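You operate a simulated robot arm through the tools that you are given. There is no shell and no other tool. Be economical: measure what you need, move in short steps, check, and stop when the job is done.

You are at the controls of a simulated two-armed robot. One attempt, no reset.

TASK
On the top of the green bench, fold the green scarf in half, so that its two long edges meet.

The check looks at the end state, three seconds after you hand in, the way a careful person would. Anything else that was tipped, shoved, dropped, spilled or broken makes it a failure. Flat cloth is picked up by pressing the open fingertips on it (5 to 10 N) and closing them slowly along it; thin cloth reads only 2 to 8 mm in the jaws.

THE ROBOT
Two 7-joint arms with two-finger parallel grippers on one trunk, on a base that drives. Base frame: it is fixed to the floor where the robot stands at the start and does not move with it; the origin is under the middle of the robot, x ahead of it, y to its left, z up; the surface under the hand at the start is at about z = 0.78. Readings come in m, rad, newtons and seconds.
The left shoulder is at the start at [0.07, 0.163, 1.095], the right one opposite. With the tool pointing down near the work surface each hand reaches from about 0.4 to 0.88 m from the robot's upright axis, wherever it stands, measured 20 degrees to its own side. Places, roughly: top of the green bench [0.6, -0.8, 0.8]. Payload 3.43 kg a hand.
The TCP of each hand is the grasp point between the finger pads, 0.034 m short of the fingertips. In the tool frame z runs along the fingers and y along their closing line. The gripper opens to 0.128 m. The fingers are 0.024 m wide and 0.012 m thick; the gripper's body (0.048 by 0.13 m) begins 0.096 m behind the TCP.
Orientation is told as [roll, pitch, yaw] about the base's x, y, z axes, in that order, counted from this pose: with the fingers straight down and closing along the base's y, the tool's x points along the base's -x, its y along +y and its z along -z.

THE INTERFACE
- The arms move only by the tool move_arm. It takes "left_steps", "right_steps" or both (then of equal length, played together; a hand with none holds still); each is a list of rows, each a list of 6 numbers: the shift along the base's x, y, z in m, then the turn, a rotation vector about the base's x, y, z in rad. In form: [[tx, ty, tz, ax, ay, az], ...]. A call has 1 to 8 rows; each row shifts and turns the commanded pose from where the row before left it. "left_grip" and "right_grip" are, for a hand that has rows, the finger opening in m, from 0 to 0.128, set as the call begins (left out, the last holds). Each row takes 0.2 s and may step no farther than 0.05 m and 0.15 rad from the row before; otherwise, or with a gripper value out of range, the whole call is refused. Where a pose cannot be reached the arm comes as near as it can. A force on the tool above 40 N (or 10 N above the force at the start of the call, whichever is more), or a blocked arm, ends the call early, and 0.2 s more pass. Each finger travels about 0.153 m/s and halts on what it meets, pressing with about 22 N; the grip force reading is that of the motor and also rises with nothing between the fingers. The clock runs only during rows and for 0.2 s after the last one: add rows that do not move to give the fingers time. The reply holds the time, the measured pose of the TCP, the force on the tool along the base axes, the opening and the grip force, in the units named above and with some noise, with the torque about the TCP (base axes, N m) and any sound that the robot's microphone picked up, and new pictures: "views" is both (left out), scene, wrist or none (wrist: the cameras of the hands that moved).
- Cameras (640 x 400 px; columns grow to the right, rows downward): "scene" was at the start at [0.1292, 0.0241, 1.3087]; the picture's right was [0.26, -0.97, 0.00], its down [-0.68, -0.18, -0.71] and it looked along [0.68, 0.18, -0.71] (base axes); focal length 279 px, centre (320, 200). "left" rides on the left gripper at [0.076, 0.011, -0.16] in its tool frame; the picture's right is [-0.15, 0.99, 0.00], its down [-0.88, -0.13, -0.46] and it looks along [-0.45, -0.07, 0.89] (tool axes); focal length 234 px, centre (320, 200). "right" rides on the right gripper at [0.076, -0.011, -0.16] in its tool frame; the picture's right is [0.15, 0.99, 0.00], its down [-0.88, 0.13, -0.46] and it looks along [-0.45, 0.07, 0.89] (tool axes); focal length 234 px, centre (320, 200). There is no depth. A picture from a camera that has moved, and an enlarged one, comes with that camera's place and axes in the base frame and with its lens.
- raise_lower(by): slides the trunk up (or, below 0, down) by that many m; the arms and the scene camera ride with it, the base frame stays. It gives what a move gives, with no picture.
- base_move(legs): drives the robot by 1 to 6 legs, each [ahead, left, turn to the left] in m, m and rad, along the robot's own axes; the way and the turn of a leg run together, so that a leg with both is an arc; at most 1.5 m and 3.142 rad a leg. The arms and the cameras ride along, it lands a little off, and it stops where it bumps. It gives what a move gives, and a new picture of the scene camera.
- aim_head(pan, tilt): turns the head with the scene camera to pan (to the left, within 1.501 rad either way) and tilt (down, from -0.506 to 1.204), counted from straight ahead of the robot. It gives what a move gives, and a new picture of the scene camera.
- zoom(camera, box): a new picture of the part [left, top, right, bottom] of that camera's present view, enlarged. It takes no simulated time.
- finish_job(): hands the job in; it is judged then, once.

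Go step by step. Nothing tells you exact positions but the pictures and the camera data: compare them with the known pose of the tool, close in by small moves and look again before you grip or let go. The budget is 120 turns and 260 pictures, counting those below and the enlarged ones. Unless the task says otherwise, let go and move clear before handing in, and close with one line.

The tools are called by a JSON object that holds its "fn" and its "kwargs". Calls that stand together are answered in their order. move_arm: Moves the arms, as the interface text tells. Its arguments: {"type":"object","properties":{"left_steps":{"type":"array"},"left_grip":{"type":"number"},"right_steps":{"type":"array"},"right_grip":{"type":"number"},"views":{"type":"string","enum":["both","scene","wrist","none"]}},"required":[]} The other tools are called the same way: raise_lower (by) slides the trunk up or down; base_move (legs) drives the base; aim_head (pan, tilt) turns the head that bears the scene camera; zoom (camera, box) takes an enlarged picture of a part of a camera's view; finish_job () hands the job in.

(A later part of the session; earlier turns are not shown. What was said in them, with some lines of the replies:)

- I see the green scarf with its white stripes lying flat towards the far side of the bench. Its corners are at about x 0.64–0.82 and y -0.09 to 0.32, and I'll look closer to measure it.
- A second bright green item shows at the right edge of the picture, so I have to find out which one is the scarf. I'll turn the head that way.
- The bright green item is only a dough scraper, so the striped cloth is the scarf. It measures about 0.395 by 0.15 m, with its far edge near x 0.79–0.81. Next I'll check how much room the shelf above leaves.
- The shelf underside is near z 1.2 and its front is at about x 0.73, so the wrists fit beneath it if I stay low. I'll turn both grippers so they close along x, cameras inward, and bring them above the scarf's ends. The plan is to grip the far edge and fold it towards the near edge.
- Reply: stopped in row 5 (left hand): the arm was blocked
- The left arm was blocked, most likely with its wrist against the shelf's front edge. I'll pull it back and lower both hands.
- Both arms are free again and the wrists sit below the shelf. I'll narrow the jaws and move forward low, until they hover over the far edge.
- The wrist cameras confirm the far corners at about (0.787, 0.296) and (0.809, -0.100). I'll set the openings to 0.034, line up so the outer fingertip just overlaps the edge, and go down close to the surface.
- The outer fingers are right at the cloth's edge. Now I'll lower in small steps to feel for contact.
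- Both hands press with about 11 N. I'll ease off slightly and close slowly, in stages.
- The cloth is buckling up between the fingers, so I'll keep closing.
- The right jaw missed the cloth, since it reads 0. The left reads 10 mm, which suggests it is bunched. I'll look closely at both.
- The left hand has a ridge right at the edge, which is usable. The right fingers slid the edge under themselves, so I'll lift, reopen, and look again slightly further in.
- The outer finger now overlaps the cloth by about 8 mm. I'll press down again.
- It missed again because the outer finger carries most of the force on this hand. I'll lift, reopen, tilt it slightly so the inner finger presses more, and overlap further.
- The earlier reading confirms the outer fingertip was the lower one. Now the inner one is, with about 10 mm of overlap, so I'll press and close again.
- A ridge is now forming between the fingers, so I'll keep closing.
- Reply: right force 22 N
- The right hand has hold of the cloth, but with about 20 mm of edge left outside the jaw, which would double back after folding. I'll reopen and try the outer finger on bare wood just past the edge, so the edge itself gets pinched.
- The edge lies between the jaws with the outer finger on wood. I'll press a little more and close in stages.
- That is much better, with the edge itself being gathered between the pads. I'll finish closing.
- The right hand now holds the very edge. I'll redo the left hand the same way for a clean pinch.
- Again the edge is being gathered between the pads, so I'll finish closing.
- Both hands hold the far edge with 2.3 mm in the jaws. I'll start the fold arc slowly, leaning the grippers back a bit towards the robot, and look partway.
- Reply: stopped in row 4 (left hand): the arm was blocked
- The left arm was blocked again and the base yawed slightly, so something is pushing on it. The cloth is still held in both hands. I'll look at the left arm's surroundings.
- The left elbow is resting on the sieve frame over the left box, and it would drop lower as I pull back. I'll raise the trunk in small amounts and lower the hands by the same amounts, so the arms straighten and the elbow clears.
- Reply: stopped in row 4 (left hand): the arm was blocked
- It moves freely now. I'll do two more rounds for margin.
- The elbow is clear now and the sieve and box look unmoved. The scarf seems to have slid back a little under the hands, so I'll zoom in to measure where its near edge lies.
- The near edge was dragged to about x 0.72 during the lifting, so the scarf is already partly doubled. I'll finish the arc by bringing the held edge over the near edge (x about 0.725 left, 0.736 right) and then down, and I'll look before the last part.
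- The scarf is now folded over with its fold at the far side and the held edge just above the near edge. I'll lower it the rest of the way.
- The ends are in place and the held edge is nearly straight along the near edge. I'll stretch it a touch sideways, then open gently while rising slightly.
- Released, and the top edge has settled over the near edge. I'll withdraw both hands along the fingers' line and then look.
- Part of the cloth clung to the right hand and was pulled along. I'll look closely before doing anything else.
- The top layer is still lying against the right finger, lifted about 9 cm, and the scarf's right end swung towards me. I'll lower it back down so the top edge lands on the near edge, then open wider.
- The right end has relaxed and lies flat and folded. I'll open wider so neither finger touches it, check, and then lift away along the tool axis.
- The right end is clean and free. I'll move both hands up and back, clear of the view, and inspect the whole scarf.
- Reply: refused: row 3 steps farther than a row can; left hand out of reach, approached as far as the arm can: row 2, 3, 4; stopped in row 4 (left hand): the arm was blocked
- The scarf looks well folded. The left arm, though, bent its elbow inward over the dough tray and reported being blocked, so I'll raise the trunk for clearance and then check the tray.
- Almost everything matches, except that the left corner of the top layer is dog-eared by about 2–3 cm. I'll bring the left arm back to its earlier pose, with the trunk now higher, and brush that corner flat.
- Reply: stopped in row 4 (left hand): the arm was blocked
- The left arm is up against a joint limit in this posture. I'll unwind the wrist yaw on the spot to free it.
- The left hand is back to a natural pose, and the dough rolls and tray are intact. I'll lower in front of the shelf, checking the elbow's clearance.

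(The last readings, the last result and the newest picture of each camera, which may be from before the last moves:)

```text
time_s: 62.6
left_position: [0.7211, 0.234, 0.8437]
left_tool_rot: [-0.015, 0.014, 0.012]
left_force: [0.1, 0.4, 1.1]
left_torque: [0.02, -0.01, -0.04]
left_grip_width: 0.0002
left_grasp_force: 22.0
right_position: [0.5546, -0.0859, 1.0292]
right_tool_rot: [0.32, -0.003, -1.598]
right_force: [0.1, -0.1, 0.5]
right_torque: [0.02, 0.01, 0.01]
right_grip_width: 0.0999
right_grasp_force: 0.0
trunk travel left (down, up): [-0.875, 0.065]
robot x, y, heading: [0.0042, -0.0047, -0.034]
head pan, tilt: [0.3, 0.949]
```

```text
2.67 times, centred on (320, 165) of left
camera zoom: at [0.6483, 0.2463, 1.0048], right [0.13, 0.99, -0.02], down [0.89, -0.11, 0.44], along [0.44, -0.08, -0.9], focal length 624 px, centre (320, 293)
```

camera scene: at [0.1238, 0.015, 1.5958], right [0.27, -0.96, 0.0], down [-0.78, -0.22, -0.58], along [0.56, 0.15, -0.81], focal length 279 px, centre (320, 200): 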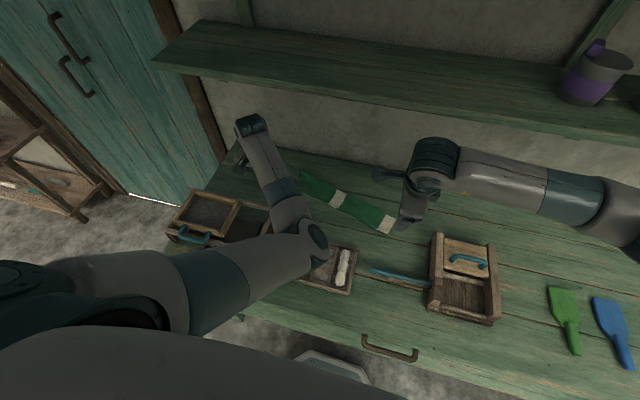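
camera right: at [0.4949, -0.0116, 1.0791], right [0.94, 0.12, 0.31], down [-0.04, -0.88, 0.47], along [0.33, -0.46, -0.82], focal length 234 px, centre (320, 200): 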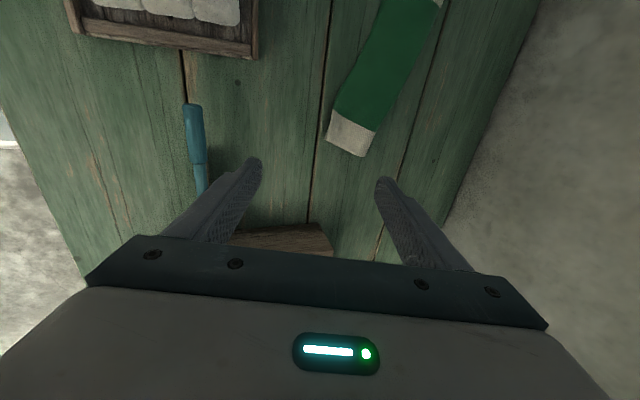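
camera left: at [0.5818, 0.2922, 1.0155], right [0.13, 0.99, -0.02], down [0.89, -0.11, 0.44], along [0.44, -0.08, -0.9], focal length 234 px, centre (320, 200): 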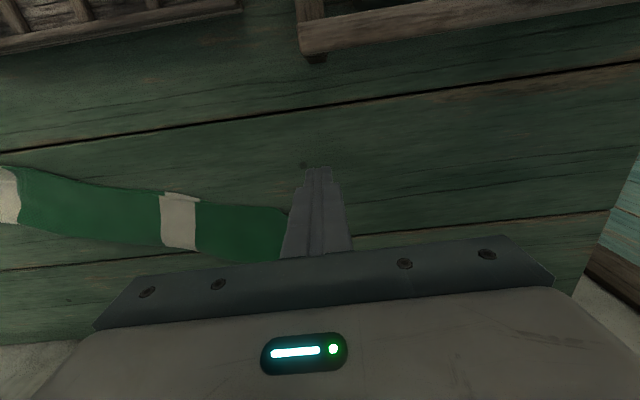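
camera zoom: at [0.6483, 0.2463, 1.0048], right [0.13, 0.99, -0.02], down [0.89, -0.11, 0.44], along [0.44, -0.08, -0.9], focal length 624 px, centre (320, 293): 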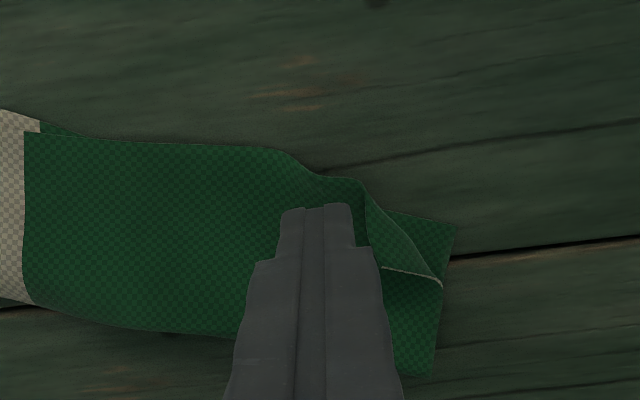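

This is a clear view of the dog-ear. Its tip is at about (0.747, 0.250) and it should go to about (0.736, 0.279). I'll set the closed fingertips down lightly just behind the tip.

{"fn": "move_arm", "kwargs": {"left_steps": [[0.017, 0.0015, 0, 0, 0, 0], [0.017, 0.0015, 0, 0, 0, 0], [0, 0, -0.015, 0, 0, 0], [0, 0, -0.006, 0, 0, 0], [0, 0, -0.002, 0, 0, 0]], "views": "none"}}

{"fn": "zoom", "kwargs": {"camera": "left", "box": [220, 90, 420, 240]}}

```text
time_s: 63.8
left_position: [0.7545, 0.2383, 0.8182]
left_tool_rot: [-0.015, 0.014, 0.013]
left_force: [-0.6, 0.5, 1.4]
left_torque: [0.04, 0.0, 0.01]
left_grip_width: 0.0
left_grasp_force: 21.6
right_position: [0.5544, -0.087, 1.0303]
right_tool_rot: [0.319, -0.003, -1.595]
right_force: [0.6, -0.2, 0.3]
right_torque: [0.02, 0.01, 0.03]
right_grip_width: 0.1001
right_grasp_force: 0.0
trunk travel left (down, up): [-0.875, 0.065]
robot x, y, heading: [0.0027, -0.0031, -0.03]
head pan, tilt: [0.3, 0.949]
```

```text
2.67 times, centred on (320, 165) of left
camera zoom: at [0.6811, 0.2506, 0.9806], right [0.13, 0.99, -0.02], down [0.89, -0.11, 0.44], along [0.44, -0.08, -0.9], focal length 624 px, centre (320, 293)
```

zoom: 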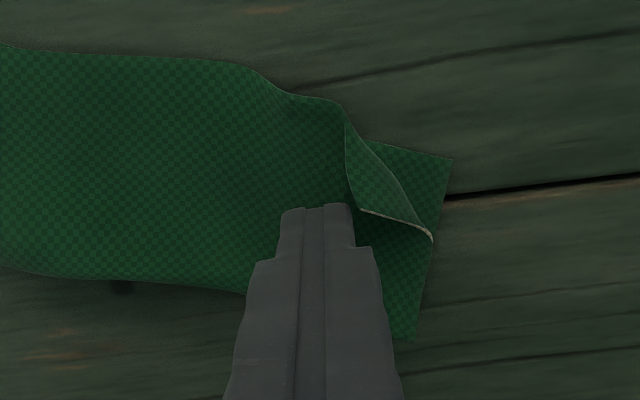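

The finger is just behind the flap tip with light contact. I'll sweep it towards the corner.

{"fn": "move_arm", "kwargs": {"left_steps": [[-0.0035, 0.006, 0, 0, 0, 0], [-0.0035, 0.006, 0, 0, 0, 0], [-0.0035, 0.006, 0, 0, 0, 0], [-0.0035, 0.006, 0, 0, 0, 0]], "views": "none"}}

{"fn": "zoom", "kwargs": {"camera": "left", "box": [220, 90, 420, 240]}}

```text
time_s: 64.8
left_position: [0.7395, 0.2618, 0.8182]
left_tool_rot: [-0.017, 0.015, 0.012]
left_force: [0.8, -0.3, -0.8]
left_torque: [-0.01, -0.02, 0.0]
left_grip_width: 0.0001
left_grasp_force: 21.9
right_position: [0.5553, -0.0869, 1.032]
right_tool_rot: [0.318, -0.001, -1.598]
right_force: [0.2, 0.0, -0.1]
right_torque: [0.04, 0.0, 0.0]
right_grip_width: 0.0999
right_grasp_force: 0.0
trunk travel left (down, up): [-0.875, 0.065]
robot x, y, heading: [0.003, -0.0045, -0.03]
head pan, tilt: [0.3, 0.949]
```

```text
2.67 times, centred on (320, 165) of left
camera zoom: at [0.6671, 0.2742, 0.9806], right [0.13, 0.99, -0.02], down [0.89, -0.11, 0.44], along [0.44, -0.08, -0.9], focal length 624 px, centre (320, 293)
```

zoom: 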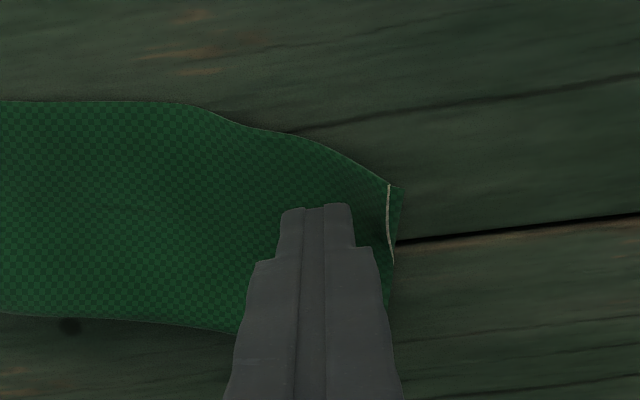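

The dog-ear has unfolded and the top corner now sits on the bottom corner. I'll lift straight up and check.

{"fn": "move_arm", "kwargs": {"left_steps": [[0, 0, 0.006, 0, 0, 0], [0, 0, 0.012, 0, 0, 0], [0, 0, 0.015, 0, 0, 0], [-0.03, 0.005, 0.005, 0, 0, 0], [-0.04, 0.01, 0.01, 0, 0, 0], [-0.03, 0.02, 0.02, 0, 0, 0]], "views": "wrist"}}

```text
time_s: 66.2
left_position: [0.641, 0.2975, 0.8877]
left_tool_rot: [-0.016, 0.016, 0.009]
left_force: [0.5, -0.6, -0.2]
left_torque: [-0.03, -0.05, 0.01]
left_grip_width: 0.0001
left_grasp_force: 22.1
right_position: [0.5541, -0.0867, 1.0308]
right_tool_rot: [0.32, -0.003, -1.6]
right_force: [0.5, 0.4, -0.2]
right_torque: [-0.04, -0.01, 0.01]
right_grip_width: 0.0999
right_grasp_force: 0.0
trunk travel left (down, up): [-0.875, 0.065]
robot x, y, heading: [-0.0009, -0.0059, -0.033]
head pan, tilt: [0.3, 0.949]
camera left: at [0.567, 0.3099, 1.0494], right [0.14, 0.99, -0.02], down [0.89, -0.11, 0.44], along [0.44, -0.08, -0.9], focal length 234 px, centre (320, 200)
```

left: 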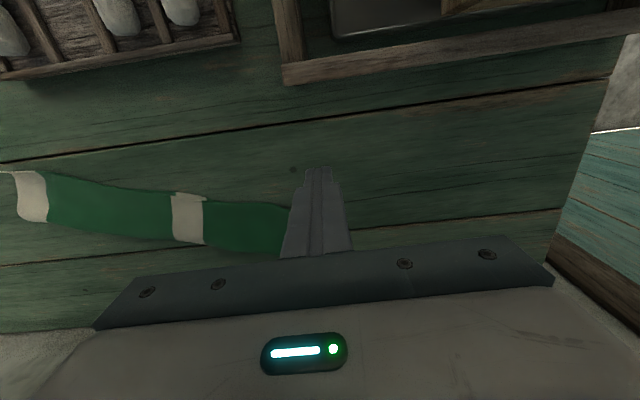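

Now I'll raise the left hand back to its clear spot, moving away from the shelf, and take a final look.

{"fn": "move_arm", "kwargs": {"left_steps": [[-0.03, 0.01, 0.03, 0, 0, 0], [-0.02, 0.02, 0.04, 0, 0, 0], [0, 0.02, 0.04, 0, 0, 0], [0, 0.01, 0.03, 0, 0, 0]], "views": "scene"}}

{"fn": "zoom", "kwargs": {"camera": "left", "box": [0, 130, 320, 330]}}

{"fn": "zoom", "kwargs": {"camera": "scene", "box": [150, 150, 410, 310]}}

```text
time_s: 67.2
left_position: [0.5881, 0.3564, 1.0286]
left_tool_rot: [-0.015, 0.017, 0.011]
left_force: [0.4, -0.1, -0.2]
left_torque: [0.01, -0.06, 0.03]
left_grip_width: 0.0002
left_grasp_force: 21.8
right_position: [0.5562, -0.0868, 1.03]
right_tool_rot: [0.319, -0.001, -1.596]
right_force: [0.6, 0.4, -0.1]
right_torque: [-0.02, 0.01, -0.01]
right_grip_width: 0.0999
right_grasp_force: 0.1
trunk travel left (down, up): [-0.875, 0.065]
robot x, y, heading: [0.0035, -0.0095, -0.027]
head pan, tilt: [0.3, 0.949]
camera scene: at [0.1229, 0.0147, 1.5958], right [0.27, -0.96, 0.0], down [-0.78, -0.22, -0.58], along [0.56, 0.16, -0.81], focal length 279 px, centre (320, 200)
```

scene: 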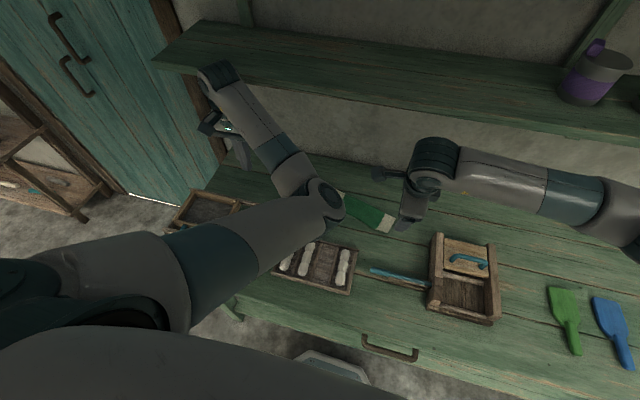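

```text
2.00 times, centred on (160, 230) of left
camera zoom: at [0.5151, 0.3685, 1.1903], right [0.13, 0.99, -0.02], down [0.89, -0.11, 0.44], along [0.44, -0.08, -0.9], focal length 468 px, centre (640, 140)
```

zoom: 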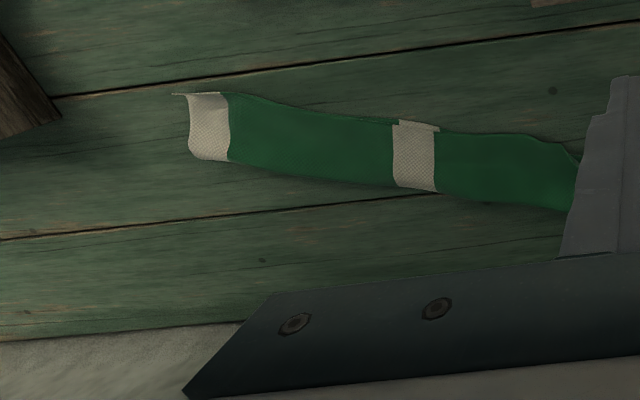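

```text
2.46 times, centred on (280, 230) of scene
camera zoom: at [0.1229, 0.0147, 1.5958], right [0.27, -0.96, 0.0], down [-0.78, -0.22, -0.58], along [0.56, 0.16, -0.81], focal length 686 px, centre (418, 126)
```

zoom: 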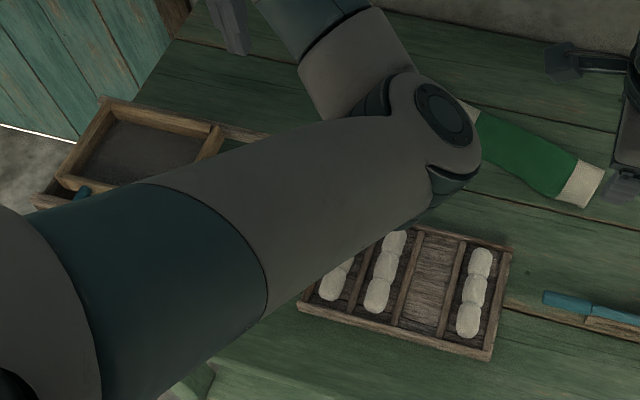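

The long edges meet within a few millimetres along the whole scarf. The corner is flat, both hands are clear, and the tray, boxes and sieve look undisturbed, so I'm handing in.

{"fn": "finish_job", "kwargs": {}}

```text
The job is handed in.
```

The green scarf is folded in half on the bench: its long edges meet within a few millimetres, slightly more at the middle stripe. It ended up a few centimetres from where it started and at an angle. The left elbow also pressed on the sieve frame and the left wrist was blocked, probably by the shelf, but nothing looked moved in the last pictures.
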